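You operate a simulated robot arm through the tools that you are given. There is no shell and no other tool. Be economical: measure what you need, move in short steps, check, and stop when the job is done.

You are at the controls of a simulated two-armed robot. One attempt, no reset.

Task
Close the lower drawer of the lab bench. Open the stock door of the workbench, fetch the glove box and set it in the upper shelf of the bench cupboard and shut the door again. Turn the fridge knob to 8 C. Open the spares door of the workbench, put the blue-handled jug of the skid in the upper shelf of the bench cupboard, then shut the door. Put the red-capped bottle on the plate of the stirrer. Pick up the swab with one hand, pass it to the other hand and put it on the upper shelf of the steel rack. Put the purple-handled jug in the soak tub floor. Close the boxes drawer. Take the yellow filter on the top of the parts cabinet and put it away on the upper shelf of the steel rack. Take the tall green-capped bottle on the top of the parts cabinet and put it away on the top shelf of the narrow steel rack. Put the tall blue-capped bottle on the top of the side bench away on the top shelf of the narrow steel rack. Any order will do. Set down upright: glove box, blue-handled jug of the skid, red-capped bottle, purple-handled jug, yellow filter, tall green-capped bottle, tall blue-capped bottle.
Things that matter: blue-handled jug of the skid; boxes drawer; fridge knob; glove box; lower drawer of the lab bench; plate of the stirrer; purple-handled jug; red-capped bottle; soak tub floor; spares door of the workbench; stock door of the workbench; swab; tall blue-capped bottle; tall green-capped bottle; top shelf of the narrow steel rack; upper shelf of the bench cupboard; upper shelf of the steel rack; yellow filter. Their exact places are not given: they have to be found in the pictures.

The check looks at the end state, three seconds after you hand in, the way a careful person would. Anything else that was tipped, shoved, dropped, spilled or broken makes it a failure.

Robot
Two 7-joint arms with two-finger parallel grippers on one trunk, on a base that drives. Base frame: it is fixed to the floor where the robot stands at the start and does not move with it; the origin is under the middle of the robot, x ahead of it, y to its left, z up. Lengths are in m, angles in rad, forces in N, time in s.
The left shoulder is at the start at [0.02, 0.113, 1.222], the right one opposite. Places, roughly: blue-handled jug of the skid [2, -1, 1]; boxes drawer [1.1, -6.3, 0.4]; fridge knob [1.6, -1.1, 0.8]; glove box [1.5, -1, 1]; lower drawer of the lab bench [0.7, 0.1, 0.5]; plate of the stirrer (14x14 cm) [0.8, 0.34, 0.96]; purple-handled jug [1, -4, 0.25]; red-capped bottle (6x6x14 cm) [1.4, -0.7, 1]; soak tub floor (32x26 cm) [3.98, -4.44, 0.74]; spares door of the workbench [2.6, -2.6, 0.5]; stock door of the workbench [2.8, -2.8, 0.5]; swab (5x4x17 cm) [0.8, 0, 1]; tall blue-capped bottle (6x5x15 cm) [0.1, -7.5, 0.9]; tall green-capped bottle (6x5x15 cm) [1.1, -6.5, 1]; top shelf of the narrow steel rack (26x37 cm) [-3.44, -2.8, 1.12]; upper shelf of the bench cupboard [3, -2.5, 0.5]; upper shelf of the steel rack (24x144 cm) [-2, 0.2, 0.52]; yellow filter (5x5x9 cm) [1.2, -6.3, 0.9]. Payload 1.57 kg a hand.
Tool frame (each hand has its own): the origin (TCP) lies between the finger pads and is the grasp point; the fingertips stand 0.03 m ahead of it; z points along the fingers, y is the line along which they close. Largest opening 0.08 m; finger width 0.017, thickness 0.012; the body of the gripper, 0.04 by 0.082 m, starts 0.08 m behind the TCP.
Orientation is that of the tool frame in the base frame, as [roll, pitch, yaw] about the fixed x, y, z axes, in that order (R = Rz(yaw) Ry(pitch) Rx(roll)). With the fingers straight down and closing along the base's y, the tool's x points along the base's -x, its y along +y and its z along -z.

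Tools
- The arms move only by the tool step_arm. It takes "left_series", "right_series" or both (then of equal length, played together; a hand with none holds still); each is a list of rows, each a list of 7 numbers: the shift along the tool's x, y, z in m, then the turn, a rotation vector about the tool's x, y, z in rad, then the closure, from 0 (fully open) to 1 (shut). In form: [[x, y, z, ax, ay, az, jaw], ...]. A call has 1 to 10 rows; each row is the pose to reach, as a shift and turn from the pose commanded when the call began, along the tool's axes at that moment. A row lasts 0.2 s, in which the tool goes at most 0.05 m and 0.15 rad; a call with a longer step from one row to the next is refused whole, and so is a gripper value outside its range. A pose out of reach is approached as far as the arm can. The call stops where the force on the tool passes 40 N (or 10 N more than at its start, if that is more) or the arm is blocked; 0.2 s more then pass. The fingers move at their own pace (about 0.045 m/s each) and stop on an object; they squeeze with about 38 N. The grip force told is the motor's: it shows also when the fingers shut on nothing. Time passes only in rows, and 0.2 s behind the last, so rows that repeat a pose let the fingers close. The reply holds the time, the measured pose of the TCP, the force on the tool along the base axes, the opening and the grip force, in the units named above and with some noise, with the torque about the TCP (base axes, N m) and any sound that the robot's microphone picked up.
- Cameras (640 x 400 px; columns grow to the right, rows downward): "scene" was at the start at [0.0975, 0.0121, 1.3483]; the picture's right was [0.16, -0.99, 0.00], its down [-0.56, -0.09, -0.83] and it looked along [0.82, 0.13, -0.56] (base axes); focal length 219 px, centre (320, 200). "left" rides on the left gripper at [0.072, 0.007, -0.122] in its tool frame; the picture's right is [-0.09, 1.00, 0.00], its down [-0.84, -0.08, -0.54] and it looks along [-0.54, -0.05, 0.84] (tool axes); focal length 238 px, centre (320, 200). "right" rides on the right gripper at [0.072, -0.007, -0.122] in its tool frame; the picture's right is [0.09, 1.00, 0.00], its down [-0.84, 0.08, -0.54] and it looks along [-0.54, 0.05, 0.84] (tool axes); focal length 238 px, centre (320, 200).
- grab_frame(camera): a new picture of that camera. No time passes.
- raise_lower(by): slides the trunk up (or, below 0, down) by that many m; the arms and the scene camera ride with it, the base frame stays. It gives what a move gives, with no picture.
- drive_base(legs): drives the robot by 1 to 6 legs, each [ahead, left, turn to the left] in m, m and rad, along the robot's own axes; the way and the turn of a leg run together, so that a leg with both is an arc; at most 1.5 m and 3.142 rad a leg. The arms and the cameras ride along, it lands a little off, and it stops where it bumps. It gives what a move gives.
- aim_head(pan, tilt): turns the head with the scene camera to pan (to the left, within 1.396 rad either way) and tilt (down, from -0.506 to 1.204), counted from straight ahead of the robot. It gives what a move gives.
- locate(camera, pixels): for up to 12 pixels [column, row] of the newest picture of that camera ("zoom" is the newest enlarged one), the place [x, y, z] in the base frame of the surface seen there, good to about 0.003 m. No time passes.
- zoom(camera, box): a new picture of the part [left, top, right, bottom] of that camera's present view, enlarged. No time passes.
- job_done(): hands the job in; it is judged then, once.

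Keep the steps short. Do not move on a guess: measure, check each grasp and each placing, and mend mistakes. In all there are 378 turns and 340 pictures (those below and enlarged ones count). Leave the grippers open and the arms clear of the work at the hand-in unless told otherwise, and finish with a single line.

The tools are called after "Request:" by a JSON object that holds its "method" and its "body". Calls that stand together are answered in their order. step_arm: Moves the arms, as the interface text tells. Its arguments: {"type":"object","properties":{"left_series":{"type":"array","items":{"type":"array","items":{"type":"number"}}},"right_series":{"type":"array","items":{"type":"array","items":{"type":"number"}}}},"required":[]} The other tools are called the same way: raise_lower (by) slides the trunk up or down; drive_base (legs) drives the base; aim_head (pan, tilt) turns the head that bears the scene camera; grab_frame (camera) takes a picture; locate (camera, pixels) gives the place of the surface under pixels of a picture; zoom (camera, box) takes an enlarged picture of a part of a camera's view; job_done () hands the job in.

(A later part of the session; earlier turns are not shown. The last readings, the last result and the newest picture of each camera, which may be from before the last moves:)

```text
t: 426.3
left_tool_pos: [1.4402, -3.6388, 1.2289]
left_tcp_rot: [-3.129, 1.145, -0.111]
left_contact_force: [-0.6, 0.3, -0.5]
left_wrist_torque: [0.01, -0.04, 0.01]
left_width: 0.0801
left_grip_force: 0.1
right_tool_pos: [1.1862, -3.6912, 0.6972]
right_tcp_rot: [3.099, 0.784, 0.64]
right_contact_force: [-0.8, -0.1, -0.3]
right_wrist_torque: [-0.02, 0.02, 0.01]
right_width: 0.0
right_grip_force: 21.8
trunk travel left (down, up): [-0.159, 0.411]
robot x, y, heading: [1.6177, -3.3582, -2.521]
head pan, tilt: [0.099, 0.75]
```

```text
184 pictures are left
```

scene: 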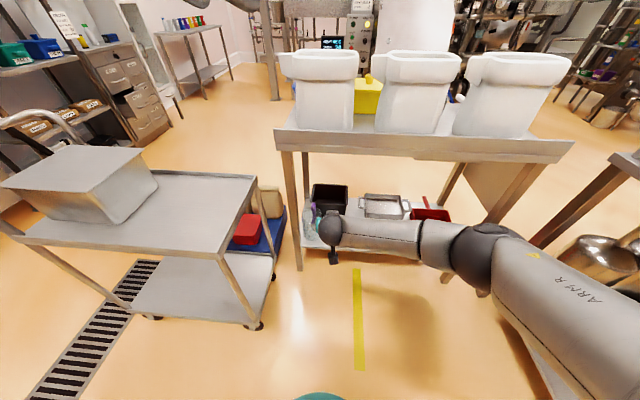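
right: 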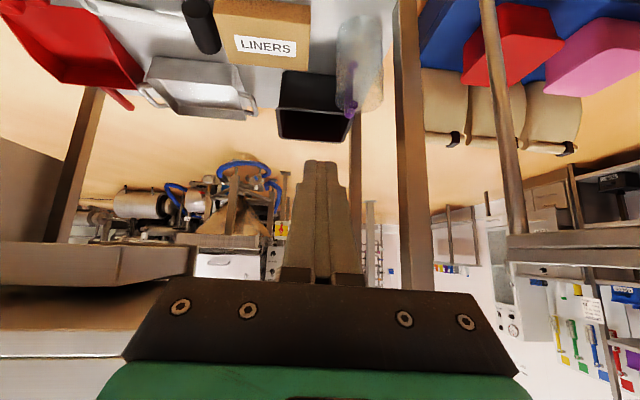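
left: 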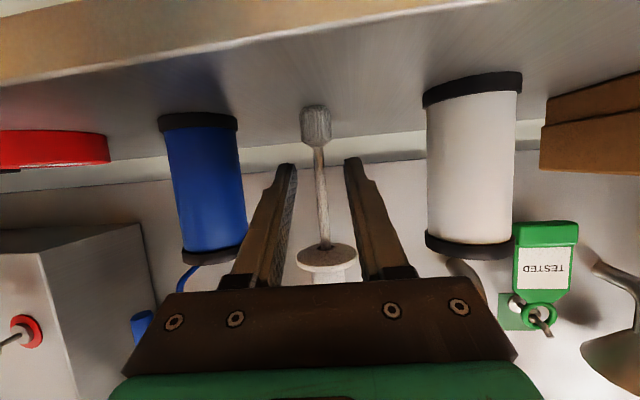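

Request:
{"method": "zoom", "body": {"camera": "right", "box": [250, 0, 450, 150]}}

Request:
{"method": "locate", "body": {"camera": "right", "pixels": [[358, 30], [342, 50], [375, 60], [348, 100], [351, 115], [360, 95], [378, 95], [390, 20], [300, 60], [410, 120]]}}

```text
2.67 times, centred on (350, 75) of right
```

zoom: 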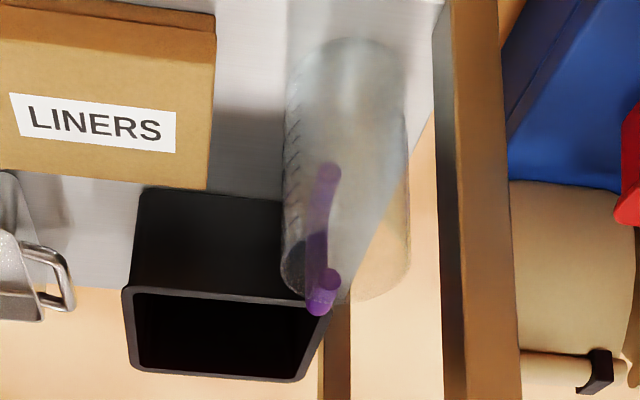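

```text
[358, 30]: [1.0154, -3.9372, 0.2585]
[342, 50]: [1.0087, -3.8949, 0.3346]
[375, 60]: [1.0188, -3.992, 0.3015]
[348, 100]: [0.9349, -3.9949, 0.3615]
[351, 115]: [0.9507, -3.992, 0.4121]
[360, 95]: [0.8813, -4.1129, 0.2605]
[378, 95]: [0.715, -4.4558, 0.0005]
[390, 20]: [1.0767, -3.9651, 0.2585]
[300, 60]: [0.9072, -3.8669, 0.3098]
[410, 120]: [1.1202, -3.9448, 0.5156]
```

Request:
{"method": "locate", "body": {"camera": "scene", "pixels": [[222, 250], [255, 180], [30, 240], [150, 175], [297, 265], [305, 180], [440, 200], [560, 150], [280, 140], [285, 130]]}}

Request:
{"method": "aim_head", "body": {"pan": 0.1, "tilt": 0.35}}

Request:
{"method": "grab_frame", "body": {"camera": "scene"}}

```text
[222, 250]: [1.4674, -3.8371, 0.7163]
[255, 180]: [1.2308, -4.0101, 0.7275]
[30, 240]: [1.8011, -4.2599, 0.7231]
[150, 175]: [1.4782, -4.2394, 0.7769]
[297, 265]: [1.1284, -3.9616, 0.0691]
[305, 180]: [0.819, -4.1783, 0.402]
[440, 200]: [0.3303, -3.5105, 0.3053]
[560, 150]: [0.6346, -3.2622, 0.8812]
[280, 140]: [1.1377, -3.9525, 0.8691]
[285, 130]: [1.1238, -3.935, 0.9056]
```

```text
t: 427.2
left_tool_pos: [1.4401, -3.6377, 1.2285]
left_tcp_rot: [-3.13, 1.144, -0.112]
left_contact_force: [-0.3, -0.2, 0.6]
left_wrist_torque: [0.01, -0.01, 0.03]
left_width: 0.0803
left_grip_force: 0.1
right_tool_pos: [1.1846, -3.6915, 0.6971]
right_tcp_rot: [3.099, 0.783, 0.641]
right_contact_force: [0.7, -0.3, -0.6]
right_wrist_torque: [0.01, 0.0, -0.03]
right_width: 0.0
right_grip_force: 21.6
trunk travel left (down, up): [-0.159, 0.411]
robot x, y, heading: [1.6181, -3.356, -2.52]
head pan, tilt: [0.099, 0.351]
```

```text
182 pictures are left
```

scene: 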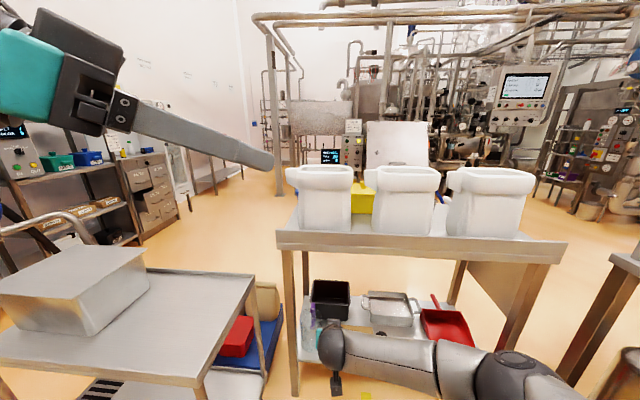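

Request:
{"method": "locate", "body": {"camera": "scene", "pixels": [[262, 345], [270, 300], [238, 335], [276, 320], [265, 290], [283, 250], [560, 255], [455, 270], [300, 250], [330, 300]]}}

Request:
{"method": "zoom", "body": {"camera": "scene", "box": [200, 230, 400, 400]}}

```text
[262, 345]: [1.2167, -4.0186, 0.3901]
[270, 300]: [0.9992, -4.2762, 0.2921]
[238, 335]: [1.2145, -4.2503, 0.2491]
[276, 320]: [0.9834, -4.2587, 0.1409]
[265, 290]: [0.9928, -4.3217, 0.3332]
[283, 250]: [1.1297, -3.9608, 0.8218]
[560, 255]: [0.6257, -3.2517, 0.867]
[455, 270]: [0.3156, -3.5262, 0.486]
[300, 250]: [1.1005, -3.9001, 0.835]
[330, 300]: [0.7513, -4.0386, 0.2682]
```

```text
2.35 times, centred on (300, 315) of scene
```

zoom: 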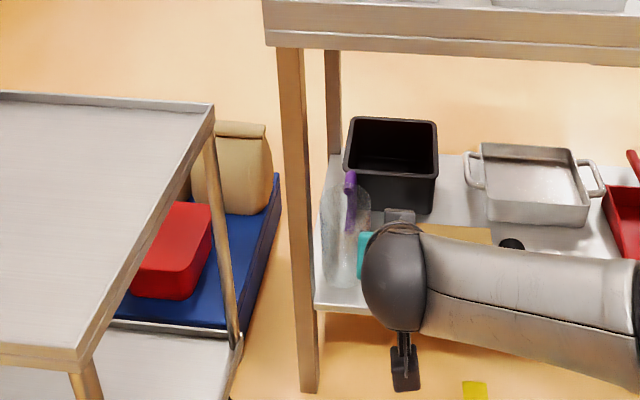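

The handle is on the far side (−u), so I need to come from behind the table. First I test how low the right hand can get here with this tool angle.

Request:
{"method": "raise_lower", "body": {"by": -0.155}}

Request:
{"method": "step_arm", "body": {"right_series": [[0.028, 0, 0.028, 0, 0, 0, 0], [0.056, 0, 0.056, 0, 0, 0, 0], [0.084, 0, 0.084, 0, 0, 0, 0], [0.112, 0, 0.112, 0, 0, 0, 0]]}}

```text
t: 429.0
left_tool_pos: [1.4406, -3.6382, 1.0736]
left_tcp_rot: [-3.13, 1.144, -0.112]
left_contact_force: [0.0, -0.1, -0.1]
left_wrist_torque: [0.0, -0.01, 0.03]
left_width: 0.0798
left_grip_force: 0.0
right_tool_pos: [1.1853, -3.6916, 0.5432]
right_tcp_rot: [3.099, 0.783, 0.638]
right_contact_force: [0.7, 0.2, 0.9]
right_wrist_torque: [0.06, 0.01, -0.02]
right_width: 0.0001
right_grip_force: 21.6
trunk travel left (down, up): [-0.004, 0.566]
robot x, y, heading: [1.6205, -3.3538, -2.516]
head pan, tilt: [0.099, 0.351]
```

```text
t: 430.0
left_tool_pos: [1.4399, -3.6381, 1.073]
left_tcp_rot: [-3.128, 1.145, -0.111]
left_contact_force: [0.1, -0.1, -0.6]
left_wrist_torque: [0.02, 0.01, -0.01]
left_width: 0.0799
left_grip_force: 0.1
right_tool_pos: [1.1974, -3.6831, 0.4186]
right_tcp_rot: [3.097, 0.783, 0.641]
right_contact_force: [0.1, -0.2, 0.6]
right_wrist_torque: [-0.01, 0.02, -0.01]
right_width: 0.0803
right_grip_force: 0.0
right hand out of reach, approached as far as the arm can: row 3, 4
trunk travel left (down, up): [-0.004, 0.566]
robot x, y, heading: [1.6155, -3.3573, -2.517]
head pan, tilt: [0.099, 0.351]
```

Down to z≈0.42 at this extension, lower if closer in — fine. I look left for a route round the trolley to the far side of the table.

Request:
{"method": "aim_head", "body": {"pan": 0.9, "tilt": 0.55}}

Request:
{"method": "grab_frame", "body": {"camera": "scene"}}

Request:
{"method": "aim_head", "body": {"pan": -1.0, "tilt": 0.55}}

Request:
{"method": "grab_frame", "body": {"camera": "scene"}}

```text
t: 431.1
left_tool_pos: [1.4393, -3.6375, 1.0731]
left_tcp_rot: [-3.129, 1.145, -0.112]
left_contact_force: [-0.3, -0.6, 0.5]
left_wrist_torque: [-0.03, -0.01, -0.01]
left_width: 0.0799
left_grip_force: 0.0
right_tool_pos: [1.196, -3.6814, 0.4176]
right_tcp_rot: [3.101, 0.783, 0.64]
right_contact_force: [0.6, 0.4, 0.2]
right_wrist_torque: [-0.01, 0.0, -0.01]
right_width: 0.0801
right_grip_force: 0.1
trunk travel left (down, up): [-0.004, 0.566]
robot x, y, heading: [1.6146, -3.3537, -2.52]
head pan, tilt: [0.901, 0.55]
```

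```text
180 pictures are left
```

scene: 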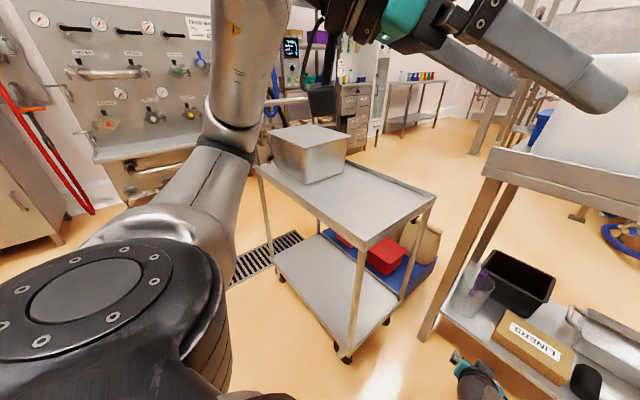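

```text
t: 433.0
left_tool_pos: [1.4393, -3.637, 1.0735]
left_tcp_rot: [-3.129, 1.145, -0.113]
left_contact_force: [0.1, -0.1, -0.8]
left_wrist_torque: [-0.01, 0.01, 0.0]
left_width: 0.0802
left_grip_force: 0.0
right_tool_pos: [1.1965, -3.6818, 0.4173]
right_tcp_rot: [3.099, 0.784, 0.64]
right_contact_force: [0.5, 0.1, -0.2]
right_wrist_torque: [0.02, -0.03, -0.02]
right_width: 0.0797
right_grip_force: 0.1
trunk travel left (down, up): [-0.004, 0.566]
robot x, y, heading: [1.619, -3.3546, -2.519]
head pan, tilt: [-1.0, 0.55]
```

```text
179 pictures are left
```

scene: 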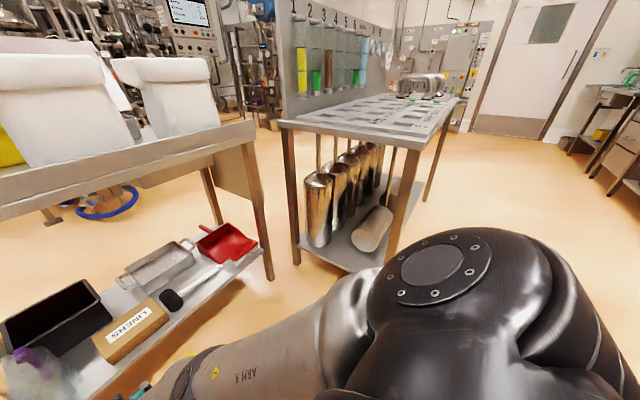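

Request:
{"method": "aim_head", "body": {"pan": 0.9, "tilt": 0.5}}

Request:
{"method": "grab_frame", "body": {"camera": "scene"}}

Request:
{"method": "locate", "body": {"camera": "scene", "pixels": [[150, 165], [130, 215], [260, 120], [270, 185], [330, 150], [355, 165], [410, 140], [440, 250], [230, 270], [300, 250], [400, 165], [480, 190]]}}

```text
t: 434.9
left_tool_pos: [1.44, -3.6389, 1.0733]
left_tcp_rot: [-3.129, 1.145, -0.112]
left_contact_force: [0.1, -0.4, -0.2]
left_wrist_torque: [-0.03, -0.05, 0.0]
left_width: 0.0803
left_grip_force: 0.1
right_tool_pos: [1.196, -3.6825, 0.4184]
right_tcp_rot: [3.099, 0.783, 0.641]
right_contact_force: [-0.1, 0.0, 0.1]
right_wrist_torque: [0.02, 0.0, -0.02]
right_width: 0.0799
right_grip_force: 0.0
trunk travel left (down, up): [-0.004, 0.566]
robot x, y, heading: [1.6169, -3.3558, -2.512]
head pan, tilt: [0.901, 0.499]
```

```text
178 pictures are left
```

scene: 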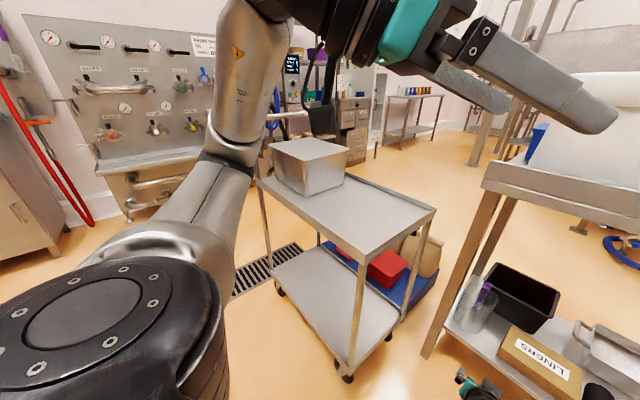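

```text
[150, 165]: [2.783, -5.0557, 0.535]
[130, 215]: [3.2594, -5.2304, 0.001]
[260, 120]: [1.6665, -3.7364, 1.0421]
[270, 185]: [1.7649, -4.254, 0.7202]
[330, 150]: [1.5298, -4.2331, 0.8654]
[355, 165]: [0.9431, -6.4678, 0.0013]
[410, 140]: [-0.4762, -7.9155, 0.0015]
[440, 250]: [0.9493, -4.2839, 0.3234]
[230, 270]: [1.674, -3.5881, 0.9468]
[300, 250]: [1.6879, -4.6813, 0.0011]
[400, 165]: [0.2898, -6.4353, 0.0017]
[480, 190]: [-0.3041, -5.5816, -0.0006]
```

Route exists round the trolley's left end (corridor l≈−4.65…−5.7). I retract and raise the right hand, back up and move to the corridor's mouth to inspect it.

Request:
{"method": "drive_base", "body": {"legs": [[-0.35, 0, 0]]}}

Request:
{"method": "step_arm", "body": {"right_series": [[-0.01, 0, -0.045, 0, 0, 0, 0], [-0.02, 0, -0.09, 0, 0, 0, 0], [-0.04, 0, -0.135, 0, 0, 0, 0], [-0.06, 0, -0.18, 0, 0, 0, 0], [-0.08, 0, -0.225, 0, 0, 0, 0], [-0.1, 0, -0.27, 0, 0, 0, 0]]}}

Request:
{"method": "drive_base", "body": {"legs": [[0, 0.7, 0], [0, 0.75, 0]]}}

Request:
{"method": "aim_head", "body": {"pan": 0, "tilt": 0.5}}

Request:
{"method": "grab_frame", "body": {"camera": "scene"}}

```text
t: 437.1
left_tool_pos: [1.7244, -3.4339, 1.0737]
left_tcp_rot: [-3.128, 1.144, -0.111]
left_contact_force: [0.2, 0.1, 0.4]
left_wrist_torque: [-0.01, -0.04, 0.01]
left_width: 0.0801
left_grip_force: 0.1
right_tool_pos: [1.4805, -3.4769, 0.4181]
right_tcp_rot: [3.1, 0.785, 0.638]
right_contact_force: [-0.6, 0.8, 0.1]
right_wrist_torque: [0.03, 0.0, 0.0]
right_width: 0.0799
right_grip_force: 0.1
trunk travel left (down, up): [-0.004, 0.566]
robot x, y, heading: [1.9025, -3.1497, -2.518]
head pan, tilt: [0.901, 0.499]
```

```text
t: 438.5
left_tool_pos: [1.7244, -3.4333, 1.0729]
left_tcp_rot: [-3.131, 1.146, -0.111]
left_contact_force: [1.1, -0.3, -0.3]
left_wrist_torque: [0.01, 0.04, 0.04]
left_width: 0.08
left_grip_force: 0.3
right_tool_pos: [1.5699, -3.3966, 0.6801]
right_tcp_rot: [3.101, 0.783, 0.642]
right_contact_force: [0.7, -0.9, 0.5]
right_wrist_torque: [0.0, 0.01, 0.0]
right_width: 0.08
right_grip_force: 0.1
trunk travel left (down, up): [-0.004, 0.566]
robot x, y, heading: [1.9036, -3.1506, -2.524]
head pan, tilt: [0.901, 0.499]
```

```text
t: 446.1
left_tool_pos: [2.5784, -4.6229, 1.0734]
left_tcp_rot: [-3.128, 1.145, -0.106]
left_contact_force: [0.1, 0.4, 0.0]
left_wrist_torque: [0.0, 0.02, 0.0]
left_width: 0.08
left_grip_force: 0.1
right_tool_pos: [2.4226, -4.5868, 0.6802]
right_tcp_rot: [3.102, 0.784, 0.643]
right_contact_force: [0.1, 0.7, -0.2]
right_wrist_torque: [-0.01, 0.02, 0.02]
right_width: 0.0801
right_grip_force: 0.1
trunk travel left (down, up): [-0.004, 0.566]
robot x, y, heading: [2.7546, -4.3357, -2.51]
head pan, tilt: [0.901, 0.499]
```

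```text
t: 447.3
left_tool_pos: [2.5776, -4.6223, 1.0732]
left_tcp_rot: [-3.129, 1.145, -0.107]
left_contact_force: [-0.1, 0.5, 0.3]
left_wrist_torque: [-0.01, 0.0, 0.0]
left_width: 0.08
left_grip_force: 0.1
right_tool_pos: [2.4227, -4.5866, 0.6799]
right_tcp_rot: [3.101, 0.784, 0.644]
right_contact_force: [-0.2, 0.7, 0.4]
right_wrist_torque: [0.01, -0.02, 0.0]
right_width: 0.0797
right_grip_force: 0.1
trunk travel left (down, up): [-0.004, 0.566]
robot x, y, heading: [2.7517, -4.3374, -2.511]
head pan, tilt: [0.0, 0.499]
```

```text
177 pictures are left
```

scene: 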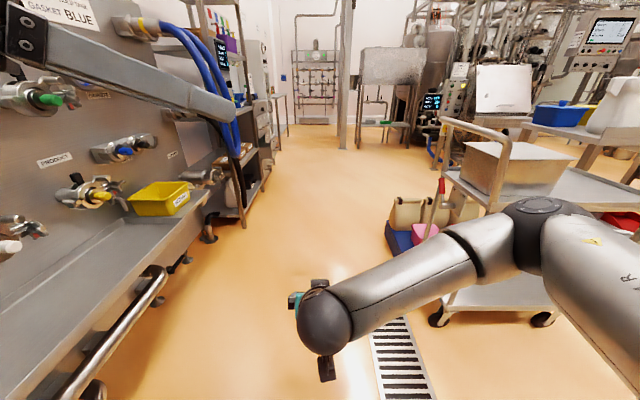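

Request:
{"method": "locate", "body": {"camera": "scene", "pixels": [[160, 270], [210, 200], [240, 190], [275, 100], [445, 130], [400, 240], [440, 190], [445, 310], [385, 120], [340, 130]]}}

```text
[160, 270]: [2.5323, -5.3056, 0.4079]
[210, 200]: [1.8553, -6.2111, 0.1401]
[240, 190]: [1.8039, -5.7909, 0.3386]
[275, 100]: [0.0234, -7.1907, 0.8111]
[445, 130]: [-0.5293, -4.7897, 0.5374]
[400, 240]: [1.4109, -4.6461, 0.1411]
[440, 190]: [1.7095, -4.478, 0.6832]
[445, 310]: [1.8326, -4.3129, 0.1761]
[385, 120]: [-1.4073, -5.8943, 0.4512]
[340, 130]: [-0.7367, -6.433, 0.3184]
```

Request:
{"method": "locate", "body": {"camera": "scene", "pixels": [[535, 210], [510, 250], [600, 300], [480, 300], [320, 330]]}}

Request:
{"method": "aim_head", "body": {"pan": 0.9, "tilt": 0.6}}

Request:
{"method": "grab_frame", "body": {"camera": "scene"}}

```text
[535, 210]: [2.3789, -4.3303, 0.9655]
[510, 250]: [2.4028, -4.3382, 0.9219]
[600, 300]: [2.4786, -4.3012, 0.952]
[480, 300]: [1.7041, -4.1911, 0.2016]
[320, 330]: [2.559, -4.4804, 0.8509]
```

```text
t: 448.5
left_tool_pos: [2.5777, -4.6222, 1.0735]
left_tcp_rot: [-3.128, 1.144, -0.107]
left_contact_force: [-0.2, -0.3, 0.3]
left_wrist_torque: [0.0, -0.01, -0.03]
left_width: 0.0799
left_grip_force: 0.0
right_tool_pos: [2.422, -4.5858, 0.6796]
right_tcp_rot: [3.099, 0.784, 0.644]
right_contact_force: [-0.2, -0.4, 0.0]
right_wrist_torque: [0.02, -0.03, -0.01]
right_width: 0.08
right_grip_force: 0.0
trunk travel left (down, up): [-0.004, 0.566]
robot x, y, heading: [2.7533, -4.3416, -2.511]
head pan, tilt: [0.901, 0.6]
```

```text
176 pictures are left
```

scene: 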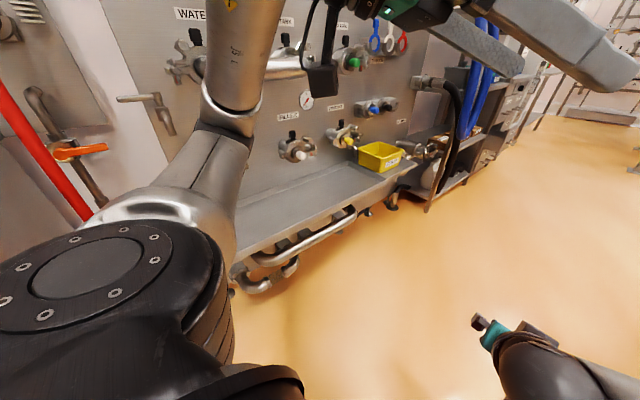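

Arms are narrow enough. Drive down the corridor, turn to face +u and strafe behind the table.

Request:
{"method": "drive_base", "body": {"legs": [[1.0, 0, 0], [1.05, 0, 0], [0, 0, 1.57], [0, 0, 1.566], [0, 0.75, 0]]}}

Request:
{"method": "aim_head", "body": {"pan": 0.3, "tilt": 0.7}}

Request:
{"method": "grab_frame", "body": {"camera": "scene"}}

```text
t: 470.0
left_tool_pos: [0.844, -4.6458, 1.0741]
left_tcp_rot: [-3.131, 1.146, 3.007]
left_contact_force: [-0.1, -1.1, 0.6]
left_wrist_torque: [-0.03, 0.04, 0.04]
left_width: 0.0802
left_grip_force: 0.1
right_tool_pos: [0.9977, -4.6865, 0.68]
right_tcp_rot: [3.1, 0.784, -2.525]
right_contact_force: [-0.7, -0.2, 0.1]
right_wrist_torque: [-0.01, 0.03, 0.0]
right_width: 0.08
right_grip_force: 0.0
trunk travel left (down, up): [-0.004, 0.566]
robot x, y, heading: [0.6554, -4.9263, 0.595]
head pan, tilt: [0.901, 0.6]
```

```text
t: 471.0
left_tool_pos: [0.8431, -4.6468, 1.0748]
left_tcp_rot: [-3.13, 1.145, 3.007]
left_contact_force: [-0.1, -0.4, -0.7]
left_wrist_torque: [-0.02, 0.0, 0.02]
left_width: 0.0801
left_grip_force: 0.1
right_tool_pos: [0.9984, -4.6874, 0.681]
right_tcp_rot: [3.1, 0.783, -2.526]
right_contact_force: [-0.1, 0.5, -0.8]
right_wrist_torque: [0.0, 0.02, 0.01]
right_width: 0.0803
right_grip_force: 0.2
trunk travel left (down, up): [-0.004, 0.566]
robot x, y, heading: [0.6608, -4.9245, 0.595]
head pan, tilt: [0.3, 0.7]
```

```text
175 pictures are left
```

scene: 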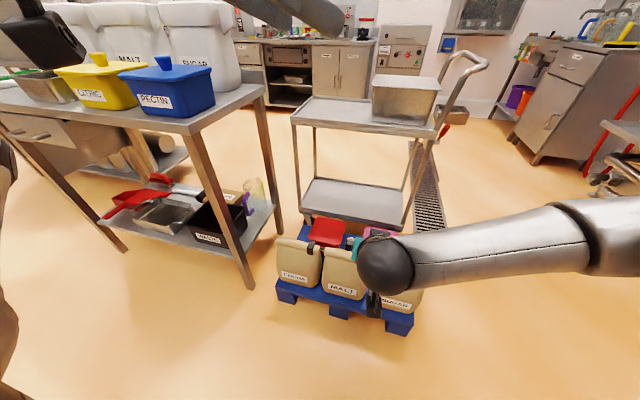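

Request:
{"method": "zoom", "body": {"camera": "scene", "box": [160, 150, 300, 260]}}

Request:
{"method": "locate", "body": {"camera": "zoom", "pixels": [[385, 215], [388, 240], [392, 190], [430, 180], [455, 230], [320, 270], [240, 270], [370, 225], [355, 370], [410, 300]]}}

```text
3.64 times, centred on (230, 205) of scene
```

zoom: 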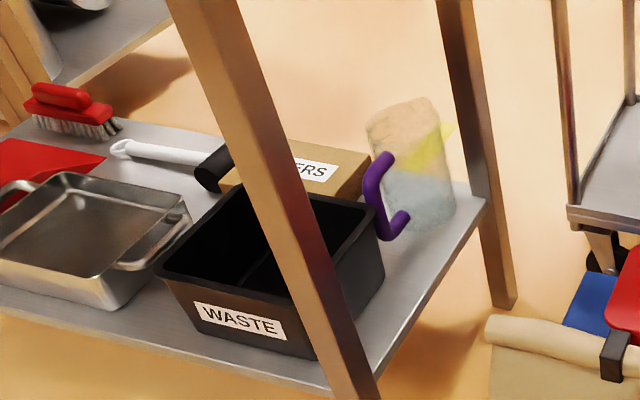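

```text
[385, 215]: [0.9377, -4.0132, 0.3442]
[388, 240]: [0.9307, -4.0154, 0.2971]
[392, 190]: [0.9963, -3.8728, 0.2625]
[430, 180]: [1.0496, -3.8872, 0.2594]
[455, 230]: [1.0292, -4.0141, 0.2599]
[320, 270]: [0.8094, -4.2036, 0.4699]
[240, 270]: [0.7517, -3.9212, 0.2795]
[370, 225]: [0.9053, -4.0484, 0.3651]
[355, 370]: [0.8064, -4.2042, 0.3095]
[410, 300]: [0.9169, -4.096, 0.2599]
```

The handle's vertical bar is at about (u −1.58, l −3.80), z 0.30–0.40, next to the WASTE bin (top 0.37). I'll come in over the bin's corner at 45°. Lower the right hand now.

Request:
{"method": "step_arm", "body": {"right_series": [[0.03, 0, 0.037, 0, 0, 0, 0], [0.06, 0, 0.074, 0, 0, 0, 0], [0.085, 0, 0.11, 0, 0, 0, 0], [0.11, 0, 0.145, 0, 0, 0, 0], [0.135, 0, 0.18, 0, 0, 0, 0], [0.16, 0, 0.212, 0, 0, 0, 0], [0.181, 0, 0.238, 0, 0, 0, 0]]}}

Request:
{"method": "grab_frame", "body": {"camera": "right"}}

```text
t: 472.6
left_tool_pos: [0.8436, -4.6471, 1.0745]
left_tcp_rot: [-3.13, 1.144, 3.006]
left_contact_force: [0.3, 0.3, -0.2]
left_wrist_torque: [0.03, 0.01, -0.02]
left_width: 0.0797
left_grip_force: 0.1
right_tool_pos: [1.0242, -4.6504, 0.3862]
right_tcp_rot: [3.104, 0.777, -2.525]
right_contact_force: [0.2, 0.7, -0.2]
right_wrist_torque: [-0.02, 0.0, 0.01]
right_width: 0.0801
right_grip_force: 0.1
right hand out of reach, approached as far as the arm can: row 7
trunk travel left (down, up): [-0.004, 0.566]
robot x, y, heading: [0.6589, -4.925, 0.598]
head pan, tilt: [0.3, 0.7]
```

```text
173 pictures are left
```

right: 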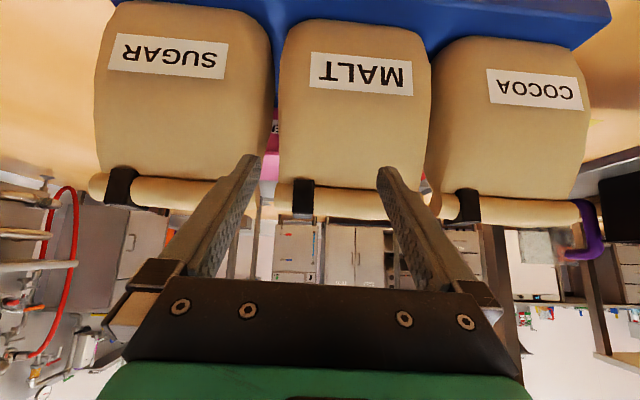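

Request:
{"method": "raise_lower", "body": {"by": 0.08}}

Request:
{"method": "drive_base", "body": {"legs": [[-0.15, 0, -0.168], [0.034, 0.689, 0]]}}

Request:
{"method": "grab_frame", "body": {"camera": "right"}}

Request:
{"method": "aim_head", "body": {"pan": -0.1, "tilt": 0.8}}

Request:
{"method": "grab_frame", "body": {"camera": "scene"}}

```text
t: 473.7
left_tool_pos: [0.8437, -4.6453, 1.1527]
left_tcp_rot: [-3.128, 1.144, 3.007]
left_contact_force: [0.9, -0.2, 0.0]
left_wrist_torque: [-0.02, 0.0, 0.02]
left_width: 0.0799
left_grip_force: 0.2
right_tool_pos: [1.0241, -4.6504, 0.4653]
right_tcp_rot: [3.106, 0.778, -2.525]
right_contact_force: [0.7, 1.0, -0.2]
right_wrist_torque: [-0.03, -0.03, -0.02]
right_width: 0.0801
right_grip_force: 0.0
trunk travel left (down, up): [-0.084, 0.486]
robot x, y, heading: [0.6606, -4.9232, 0.597]
head pan, tilt: [0.3, 0.7]
```

```text
t: 478.5
left_tool_pos: [0.5017, -4.1139, 1.1532]
left_tcp_rot: [-3.13, 1.145, 2.837]
left_contact_force: [0.6, 0.5, 0.6]
left_wrist_torque: [0.02, 0.04, -0.01]
left_width: 0.0798
left_grip_force: 0.0
right_tool_pos: [0.6802, -4.1489, 0.4648]
right_tcp_rot: [3.109, 0.777, -2.697]
right_contact_force: [0.2, -0.7, 0.2]
right_wrist_torque: [0.01, -0.02, -0.01]
right_width: 0.0802
right_grip_force: 0.1
trunk travel left (down, up): [-0.084, 0.486]
robot x, y, heading: [0.2735, -4.3515, 0.429]
head pan, tilt: [0.3, 0.7]
```

```text
172 pictures are left
```

right: 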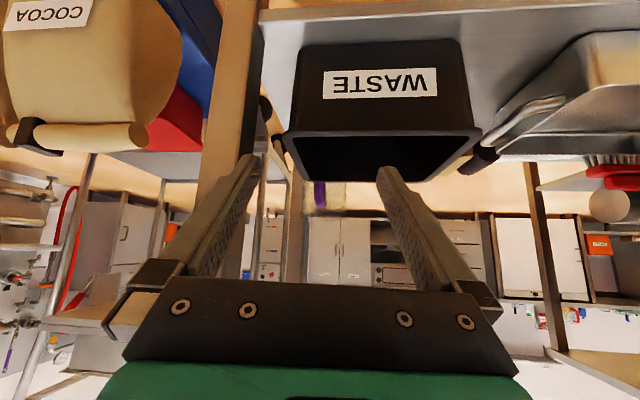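

```text
t: 479.4
left_tool_pos: [0.5039, -4.1132, 1.1529]
left_tcp_rot: [-3.131, 1.144, 2.837]
left_contact_force: [0.8, -0.9, 0.7]
left_wrist_torque: [0.02, -0.01, -0.01]
left_width: 0.0802
left_grip_force: 0.1
right_tool_pos: [0.6809, -4.1476, 0.4655]
right_tcp_rot: [3.107, 0.778, -2.695]
right_contact_force: [0.5, 0.6, -0.1]
right_wrist_torque: [-0.02, -0.04, 0.01]
right_width: 0.08
right_grip_force: 0.1
trunk travel left (down, up): [-0.084, 0.486]
robot x, y, heading: [0.271, -4.3552, 0.434]
head pan, tilt: [-0.099, 0.799]
```

```text
171 pictures are left
```

scene: 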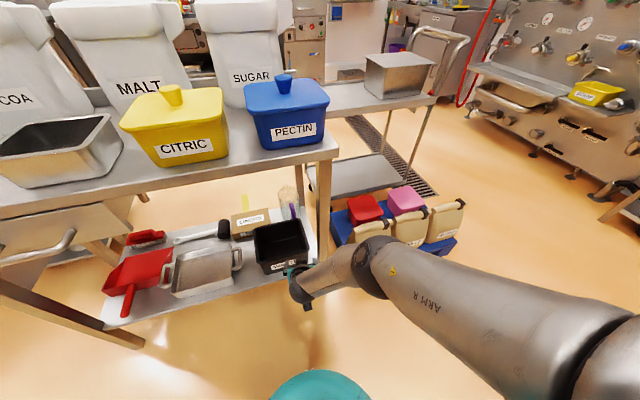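

Request:
{"method": "zoom", "body": {"camera": "right", "box": [220, 120, 420, 250]}}

Request:
{"method": "locate", "body": {"camera": "zoom", "pixels": [[315, 195], [318, 230], [318, 255], [345, 230], [385, 225], [240, 100], [500, 150], [150, 120], [310, 160]]}}

Request:
{"method": "locate", "body": {"camera": "right", "pixels": [[290, 120], [310, 178], [470, 130], [235, 100], [255, 160], [310, 40]]}}

```text
3.08 times, centred on (320, 185) of right
```

zoom: 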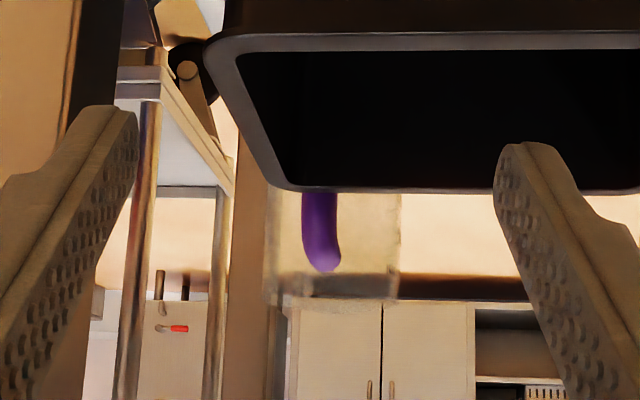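

```text
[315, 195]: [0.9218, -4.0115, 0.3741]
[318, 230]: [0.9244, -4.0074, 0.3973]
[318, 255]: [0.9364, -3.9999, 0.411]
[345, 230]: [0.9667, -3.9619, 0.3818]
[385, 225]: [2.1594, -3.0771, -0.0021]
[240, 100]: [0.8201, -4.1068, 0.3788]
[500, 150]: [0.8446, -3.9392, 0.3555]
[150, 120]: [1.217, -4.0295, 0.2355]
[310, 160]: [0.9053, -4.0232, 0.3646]
```

```text
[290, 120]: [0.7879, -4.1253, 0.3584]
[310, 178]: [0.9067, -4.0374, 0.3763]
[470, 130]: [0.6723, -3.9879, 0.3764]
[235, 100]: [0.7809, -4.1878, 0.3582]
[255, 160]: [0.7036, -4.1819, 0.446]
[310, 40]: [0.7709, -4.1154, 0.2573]
```

Request:
{"method": "step_arm", "body": {"right_series": [[0, 0, 0, 0, 0, 0, 0.3], [0, 0, 0, 0, 0, 0, 0.3]]}}

Request:
{"method": "drive_base", "body": {"legs": [[0.2, 0.025, 0], [0.085, 0, 0]]}}

Request:
{"method": "grab_frame", "body": {"camera": "right"}}

```text
t: 480.0
left_tool_pos: [0.5015, -4.1138, 1.1524]
left_tcp_rot: [-3.132, 1.144, 2.835]
left_contact_force: [0.0, 0.2, -0.2]
left_wrist_torque: [-0.01, 0.02, -0.01]
left_width: 0.08
left_grip_force: 0.1
right_tool_pos: [0.6802, -4.1486, 0.4655]
right_tcp_rot: [3.106, 0.778, -2.695]
right_contact_force: [-0.3, -0.1, -0.7]
right_wrist_torque: [-0.03, -0.01, -0.01]
right_width: 0.0561
right_grip_force: 0.0
trunk travel left (down, up): [-0.084, 0.486]
robot x, y, heading: [0.2739, -4.3568, 0.428]
head pan, tilt: [-0.099, 0.799]
```

```text
t: 482.1
left_tool_pos: [0.6975, -3.9987, 1.1554]
left_tcp_rot: [-3.141, 1.148, 2.825]
left_contact_force: [0.6, 0.3, -1.2]
left_wrist_torque: [-0.03, 0.01, 0.01]
left_width: 0.08
left_grip_force: 0.2
right_tool_pos: [0.8503, -4.0354, 0.4517]
right_tcp_rot: [3.094, 0.739, -2.689]
right_contact_force: [0.1, 0.2, -0.3]
right_wrist_torque: [0.0, 0.01, 0.02]
right_width: 0.056
right_grip_force: 0.0
trunk travel left (down, up): [-0.084, 0.486]
robot x, y, heading: [0.4764, -4.2362, 0.425]
head pan, tilt: [-0.099, 0.799]
stopped in leg 2: the robot was blocked; the commanded pose is now the measured one
```

```text
169 pictures are left
```

right: 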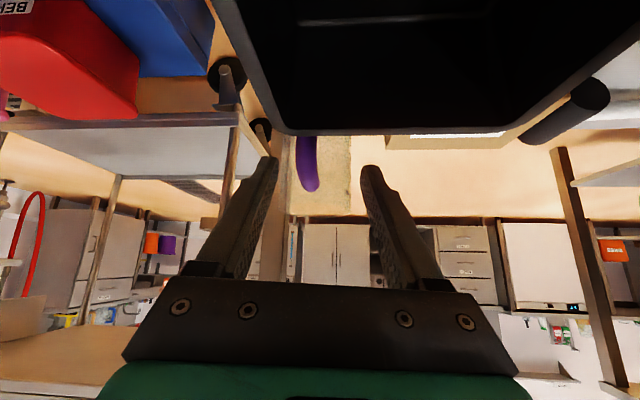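

Request:
{"method": "grab_frame", "body": {"camera": "scene"}}

```text
168 pictures are left
```

scene: 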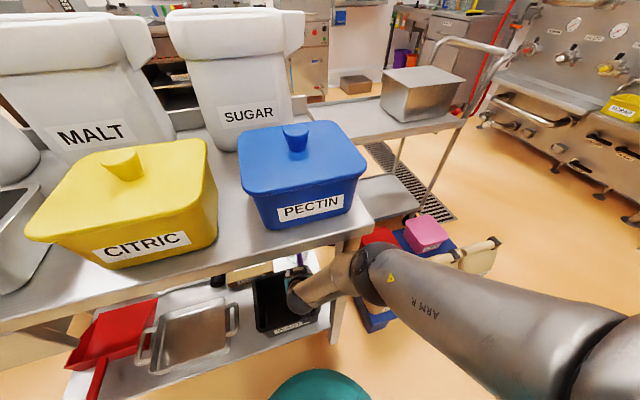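

The forearm met the table leg: from this side I need the left arm (elbow the other way). Back off, fold the right hand up, and re-aim the left tool straight at 45°.

Request:
{"method": "drive_base", "body": {"legs": [[-0.45, 0.1, 0]]}}

Request:
{"method": "step_arm", "body": {"left_series": [[0, 0, 0, -0.101, 0.058, -0.07, 0], [0, 0, 0, -0.202, 0.116, -0.141, 0], [0, 0, 0, -0.303, 0.173, -0.211, 0], [0, 0, 0, -0.404, 0.231, -0.282, 0], [0, 0, 0, -0.505, 0.289, -0.352, 0], [0, 0, 0, -0.606, 0.347, -0.423, 0]], "right_series": [[-0.03, 0, -0.037, 0, 0, 0, 0], [-0.06, 0, -0.074, 0, 0, 0, 0], [-0.085, 0, -0.11, 0, 0, 0, 0], [-0.11, 0, -0.145, 0, 0, 0, 0], [-0.135, 0, -0.18, 0, 0, 0, 0], [-0.16, 0, -0.212, 0, 0, 0, 0]]}}

```text
t: 484.9
left_tool_pos: [0.2527, -4.0912, 1.1523]
left_tcp_rot: [-3.13, 1.145, 2.833]
left_contact_force: [0.7, -0.4, -0.6]
left_wrist_torque: [-0.02, -0.01, -0.01]
left_width: 0.0799
left_grip_force: 0.0
right_tool_pos: [0.4053, -4.1277, 0.4516]
right_tcp_rot: [3.097, 0.741, -2.688]
right_contact_force: [-0.4, -0.5, -0.7]
right_wrist_torque: [0.0, -0.04, -0.03]
right_width: 0.0559
right_grip_force: 0.0
trunk travel left (down, up): [-0.084, 0.486]
robot x, y, heading: [0.0245, -4.3341, 0.425]
head pan, tilt: [-0.099, 0.799]
```

```text
t: 486.3
left_tool_pos: [0.253, -4.0912, 1.1529]
left_tcp_rot: [-3.133, 0.778, -2.716]
left_contact_force: [0.0, -0.3, 0.3]
left_wrist_torque: [-0.02, 0.05, 0.03]
left_width: 0.0801
left_grip_force: 0.0
right_tool_pos: [0.3881, -4.1479, 0.7162]
right_tcp_rot: [3.098, 0.739, -2.685]
right_contact_force: [0.0, 0.5, -0.1]
right_wrist_torque: [0.04, 0.02, -0.02]
right_width: 0.0802
right_grip_force: 0.1
trunk travel left (down, up): [-0.084, 0.486]
robot x, y, heading: [0.026, -4.3318, 0.424]
head pan, tilt: [-0.099, 0.799]
```

Request:
{"method": "step_arm", "body": {"left_series": [[0.022, -0.006, 0.036, 0, 0, 0, 0], [0.044, -0.012, 0.072, 0, 0, 0, 0], [0.066, -0.019, 0.108, 0, 0, 0, 0], [0.088, -0.026, 0.144, 0, 0, 0, 0], [0.11, -0.033, 0.181, 0, 0, 0, 0], [0.132, -0.04, 0.217, 0, 0, 0, 0], [0.154, -0.046, 0.253, 0, 0, 0, 0], [0.176, -0.052, 0.289, 0, 0, 0, 0]], "right_series": [[0, -0.03, 0, 0, 0, 0, 0], [0, -0.06, 0, 0, 0, 0, 0], [0, -0.09, 0, 0, 0, 0, 0], [0, -0.12, 0, 0, 0, 0, 0], [0, -0.15, 0, 0, 0, 0, 0], [0, -0.18, 0, 0, 0, 0, 0], [0, -0.2, 0, 0, 0, 0, 0], [0, -0.2, 0, 0, 0, 0, 0]]}}

Request:
{"method": "step_arm", "body": {"left_series": [[0.022, -0.006, 0.036, 0, 0, 0, 0], [0.044, -0.012, 0.072, 0, 0, 0, 0], [0.066, -0.019, 0.108, 0, 0, 0, 0], [0.088, -0.026, 0.144, 0, 0, 0, 0], [0.11, -0.033, 0.181, 0, 0, 0, 0], [0.132, -0.04, 0.217, 0, 0, 0, 0], [0.154, -0.046, 0.253, 0, 0, 0, 0], [0.176, -0.052, 0.289, 0, 0, 0, 0]]}}

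```text
t: 488.1
left_tool_pos: [0.345, -4.1087, 0.8225]
left_tcp_rot: [-3.135, 0.777, -2.721]
left_contact_force: [0.5, -0.6, -0.1]
left_wrist_torque: [0.0, -0.02, -0.01]
left_width: 0.0801
left_grip_force: 0.1
left hand out of reach, approached as far as the arm can: row 4, 5, 6
right_tool_pos: [0.4813, -4.3262, 0.7102]
right_tcp_rot: [3.099, 0.74, -2.688]
right_contact_force: [-0.8, 0.0, 0.5]
right_wrist_torque: [0.02, -0.01, -0.02]
right_width: 0.08
right_grip_force: 0.1
trunk travel left (down, up): [-0.084, 0.486]
robot x, y, heading: [0.024, -4.335, 0.426]
head pan, tilt: [-0.099, 0.799]
```

```text
t: 489.9
left_tool_pos: [0.4367, -4.1267, 0.4944]
left_tcp_rot: [-3.134, 0.776, -2.721]
left_contact_force: [-0.2, 0.6, 0.6]
left_wrist_torque: [-0.01, 0.01, -0.01]
left_width: 0.0798
left_grip_force: 0.0
right_tool_pos: [0.4814, -4.3253, 0.7093]
right_tcp_rot: [3.098, 0.741, -2.688]
right_contact_force: [-0.2, -0.1, 0.2]
right_wrist_torque: [0.0, -0.02, -0.06]
right_width: 0.0803
right_grip_force: 0.0
trunk travel left (down, up): [-0.084, 0.486]
robot x, y, heading: [0.0238, -4.3325, 0.429]
head pan, tilt: [-0.099, 0.799]
```

Request:
{"method": "step_arm", "body": {"left_series": [[0.011, 0, 0.011, 0, 0, 0, 0.3], [0.021, 0, 0.0213, 0, 0, 0, 0.3]]}}

Request:
{"method": "drive_base", "body": {"legs": [[0.28, -0.094, 0]]}}

Request:
{"method": "grab_frame", "body": {"camera": "left"}}

Request:
{"method": "grab_frame", "body": {"camera": "scene"}}

```text
t: 490.5
left_tool_pos: [0.4388, -4.1268, 0.4644]
left_tcp_rot: [3.141, 0.773, -2.719]
left_contact_force: [-0.2, 0.1, 0.2]
left_wrist_torque: [-0.04, -0.04, 0.0]
left_width: 0.0558
left_grip_force: 0.0
right_tool_pos: [0.4806, -4.3254, 0.71]
right_tcp_rot: [3.099, 0.74, -2.687]
right_contact_force: [0.0, -0.5, 0.0]
right_wrist_torque: [0.02, 0.01, 0.0]
right_width: 0.0801
right_grip_force: 0.2
trunk travel left (down, up): [-0.084, 0.486]
robot x, y, heading: [0.0207, -4.3334, 0.427]
head pan, tilt: [-0.099, 0.799]
```

```text
t: 492.5
left_tool_pos: [0.7317, -4.0953, 0.4648]
left_tcp_rot: [3.14, 0.769, -2.72]
left_contact_force: [0.0, 0.9, 0.6]
left_wrist_torque: [-0.04, 0.03, -0.02]
left_width: 0.0557
left_grip_force: 0.1
right_tool_pos: [0.7754, -4.2937, 0.7097]
right_tcp_rot: [3.096, 0.74, -2.688]
right_contact_force: [-0.4, 0.2, -0.3]
right_wrist_torque: [0.01, 0.01, 0.03]
right_width: 0.08
right_grip_force: 0.1
trunk travel left (down, up): [-0.084, 0.486]
robot x, y, heading: [0.3173, -4.3056, 0.429]
head pan, tilt: [-0.099, 0.799]
```

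```text
167 pictures are left
```

left: 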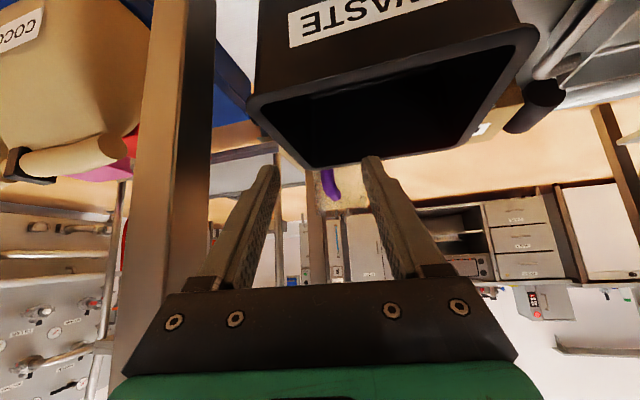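

```text
166 pictures are left
```

scene: 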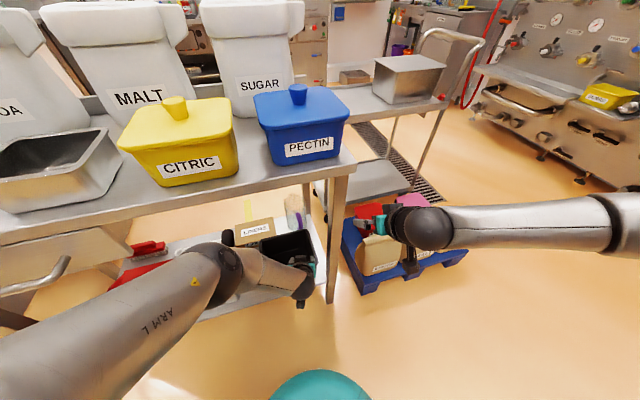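

Request:
{"method": "locate", "body": {"camera": "scene", "pixels": [[232, 270], [210, 250], [190, 262], [280, 272], [300, 295], [150, 300], [430, 225], [345, 165], [200, 205]]}}

```text
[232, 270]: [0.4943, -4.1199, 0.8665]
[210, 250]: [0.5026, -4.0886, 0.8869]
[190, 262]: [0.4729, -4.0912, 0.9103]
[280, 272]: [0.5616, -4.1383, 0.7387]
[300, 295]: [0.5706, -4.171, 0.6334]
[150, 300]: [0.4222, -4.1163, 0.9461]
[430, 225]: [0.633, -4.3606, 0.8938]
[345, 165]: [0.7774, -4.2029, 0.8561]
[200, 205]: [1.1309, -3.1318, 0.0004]
```

The left elbow (u −1.99, z 0.89) would meet the table edge (u −1.83), so I straighten the arm: lower the trunk 5 cm and extend 4 cm, then advance less with the base.

Request:
{"method": "step_arm", "body": {"left_series": [[-0.018, 0, 0.01, 0, 0, 0, 0.3], [-0.037, 0, 0.021, 0, 0, 0, 0.3]]}}

Request:
{"method": "raise_lower", "body": {"by": -0.05}}

Request:
{"method": "grab_frame", "body": {"camera": "left"}}

Request:
{"method": "grab_frame", "body": {"camera": "scene"}}

```text
t: 493.1
left_tool_pos: [0.771, -4.0781, 0.4763]
left_tcp_rot: [3.141, 0.77, -2.721]
left_contact_force: [-0.3, 0.5, -0.5]
left_wrist_torque: [-0.02, -0.03, -0.01]
left_width: 0.0561
left_grip_force: 0.0
right_tool_pos: [0.7754, -4.295, 0.7101]
right_tcp_rot: [3.096, 0.738, -2.688]
right_contact_force: [0.6, 1.0, -0.1]
right_wrist_torque: [0.0, 0.03, 0.0]
right_width: 0.0799
right_grip_force: 0.0
trunk travel left (down, up): [-0.084, 0.486]
robot x, y, heading: [0.3193, -4.2989, 0.425]
head pan, tilt: [-0.099, 0.799]
```

```text
t: 494.0
left_tool_pos: [0.7698, -4.0792, 0.4274]
left_tcp_rot: [-3.139, 0.77, -2.72]
left_contact_force: [-0.2, -0.9, -0.2]
left_wrist_torque: [-0.03, 0.04, 0.01]
left_width: 0.0559
left_grip_force: 0.0
right_tool_pos: [0.7761, -4.2943, 0.6606]
right_tcp_rot: [3.095, 0.739, -2.687]
right_contact_force: [-0.3, -0.3, 0.3]
right_wrist_torque: [0.03, -0.04, -0.02]
right_width: 0.0801
right_grip_force: 0.0
trunk travel left (down, up): [-0.034, 0.536]
robot x, y, heading: [0.3175, -4.302, 0.424]
head pan, tilt: [-0.099, 0.799]
```

```text
165 pictures are left
```

left: 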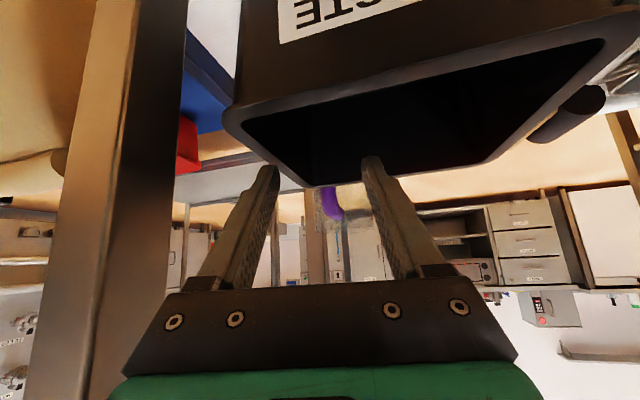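

```text
164 pictures are left
```

scene: 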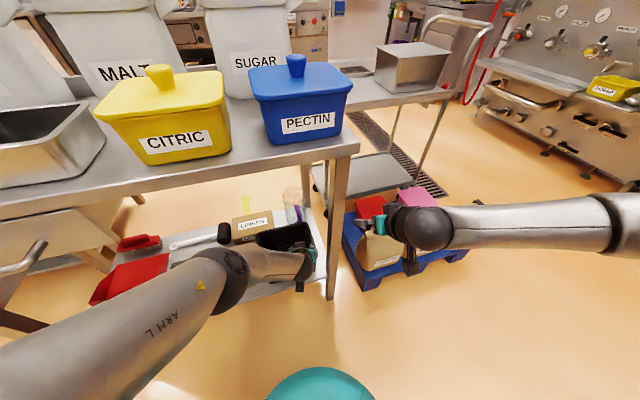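

Request:
{"method": "drive_base", "body": {"legs": [[0.12, 0.001, 0]]}}

Request:
{"method": "grab_frame", "body": {"camera": "left"}}

```text
t: 495.2
left_tool_pos: [0.8792, -4.028, 0.4254]
left_tcp_rot: [3.141, 0.771, -2.721]
left_contact_force: [-0.3, 0.5, -0.9]
left_wrist_torque: [0.0, 0.0, -0.02]
left_width: 0.0559
left_grip_force: 0.0
right_tool_pos: [0.885, -4.2437, 0.6598]
right_tcp_rot: [3.097, 0.741, -2.69]
right_contact_force: [0.0, 0.1, 0.0]
right_wrist_torque: [0.0, -0.01, 0.02]
right_width: 0.08
right_grip_force: 0.0
trunk travel left (down, up): [-0.034, 0.536]
robot x, y, heading: [0.4275, -4.2486, 0.428]
head pan, tilt: [-0.099, 0.799]
```

```text
163 pictures are left
```

left: 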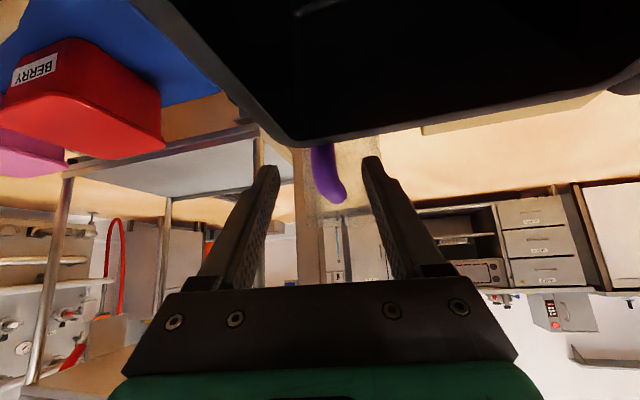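

Request:
{"method": "locate", "body": {"camera": "left", "pixels": [[322, 160], [327, 180], [335, 198], [312, 135], [350, 170]]}}

Request:
{"method": "drive_base", "body": {"legs": [[0.052, 0, 0]]}}

Request:
{"method": "grab_frame", "body": {"camera": "left"}}

```text
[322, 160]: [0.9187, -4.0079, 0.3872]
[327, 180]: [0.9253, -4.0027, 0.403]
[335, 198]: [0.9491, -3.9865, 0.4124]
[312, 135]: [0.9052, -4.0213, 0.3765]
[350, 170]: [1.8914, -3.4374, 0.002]
```

```text
t: 496.1
left_tool_pos: [0.8827, -4.0304, 0.4107]
left_tcp_rot: [3.14, 0.739, -2.726]
left_contact_force: [0.1, -0.3, 0.0]
left_wrist_torque: [0.01, -0.04, 0.0]
left_width: 0.0561
left_grip_force: 0.1
right_tool_pos: [0.9036, -4.235, 0.6611]
right_tcp_rot: [3.097, 0.741, -2.687]
right_contact_force: [0.0, 0.2, -0.4]
right_wrist_torque: [0.0, -0.01, -0.01]
right_width: 0.08
right_grip_force: 0.1
trunk travel left (down, up): [-0.034, 0.536]
robot x, y, heading: [0.4505, -4.2397, 0.427]
head pan, tilt: [-0.099, 0.799]
stopped in leg 1: the robot was blocked; the commanded pose is now the measured one
```

```text
162 pictures are left
```

left: 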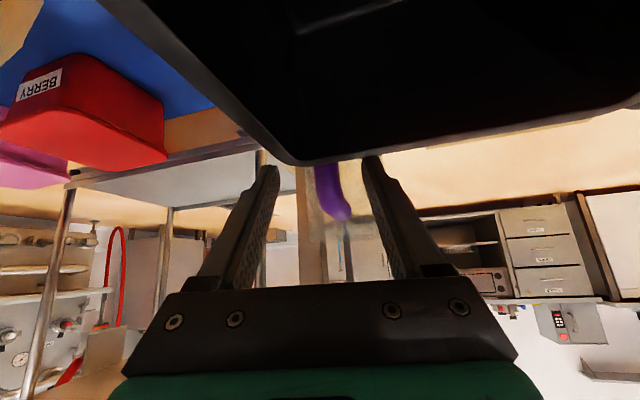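

Request:
{"method": "grab_frame", "body": {"camera": "scene"}}

Request:
{"method": "zoom", "body": {"camera": "scene", "box": [120, 140, 380, 330]}}

```text
161 pictures are left
```

scene: 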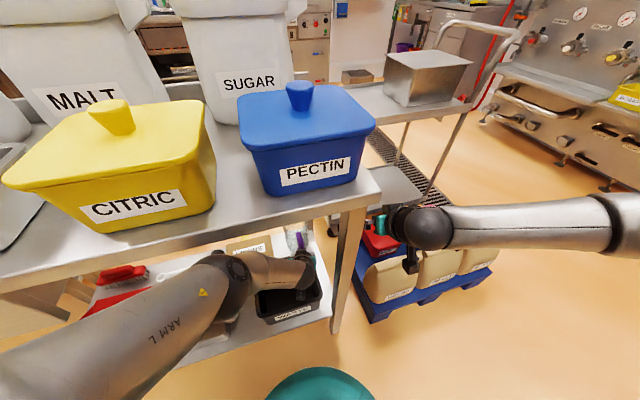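

```text
2.11 times, centred on (250, 235) of scene
```

zoom: 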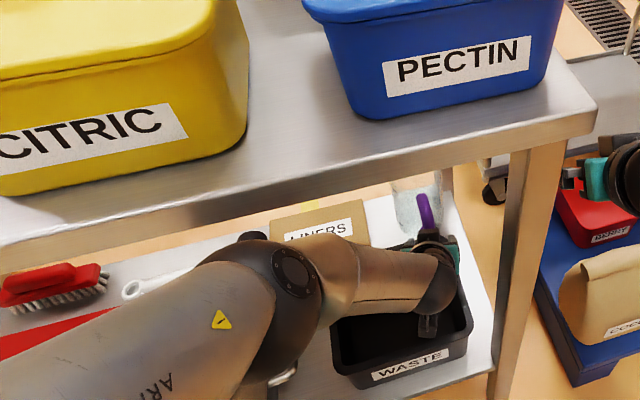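

Request:
{"method": "locate", "body": {"camera": "zoom", "pixels": [[300, 250], [275, 245], [225, 250], [300, 205], [300, 190], [430, 250], [420, 200], [545, 160]]}}

```text
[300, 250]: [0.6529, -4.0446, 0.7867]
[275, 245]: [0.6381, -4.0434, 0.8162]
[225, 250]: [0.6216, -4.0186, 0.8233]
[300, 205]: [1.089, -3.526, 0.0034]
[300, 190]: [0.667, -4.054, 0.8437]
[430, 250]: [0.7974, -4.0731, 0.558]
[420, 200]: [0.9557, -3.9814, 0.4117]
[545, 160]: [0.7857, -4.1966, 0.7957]
```

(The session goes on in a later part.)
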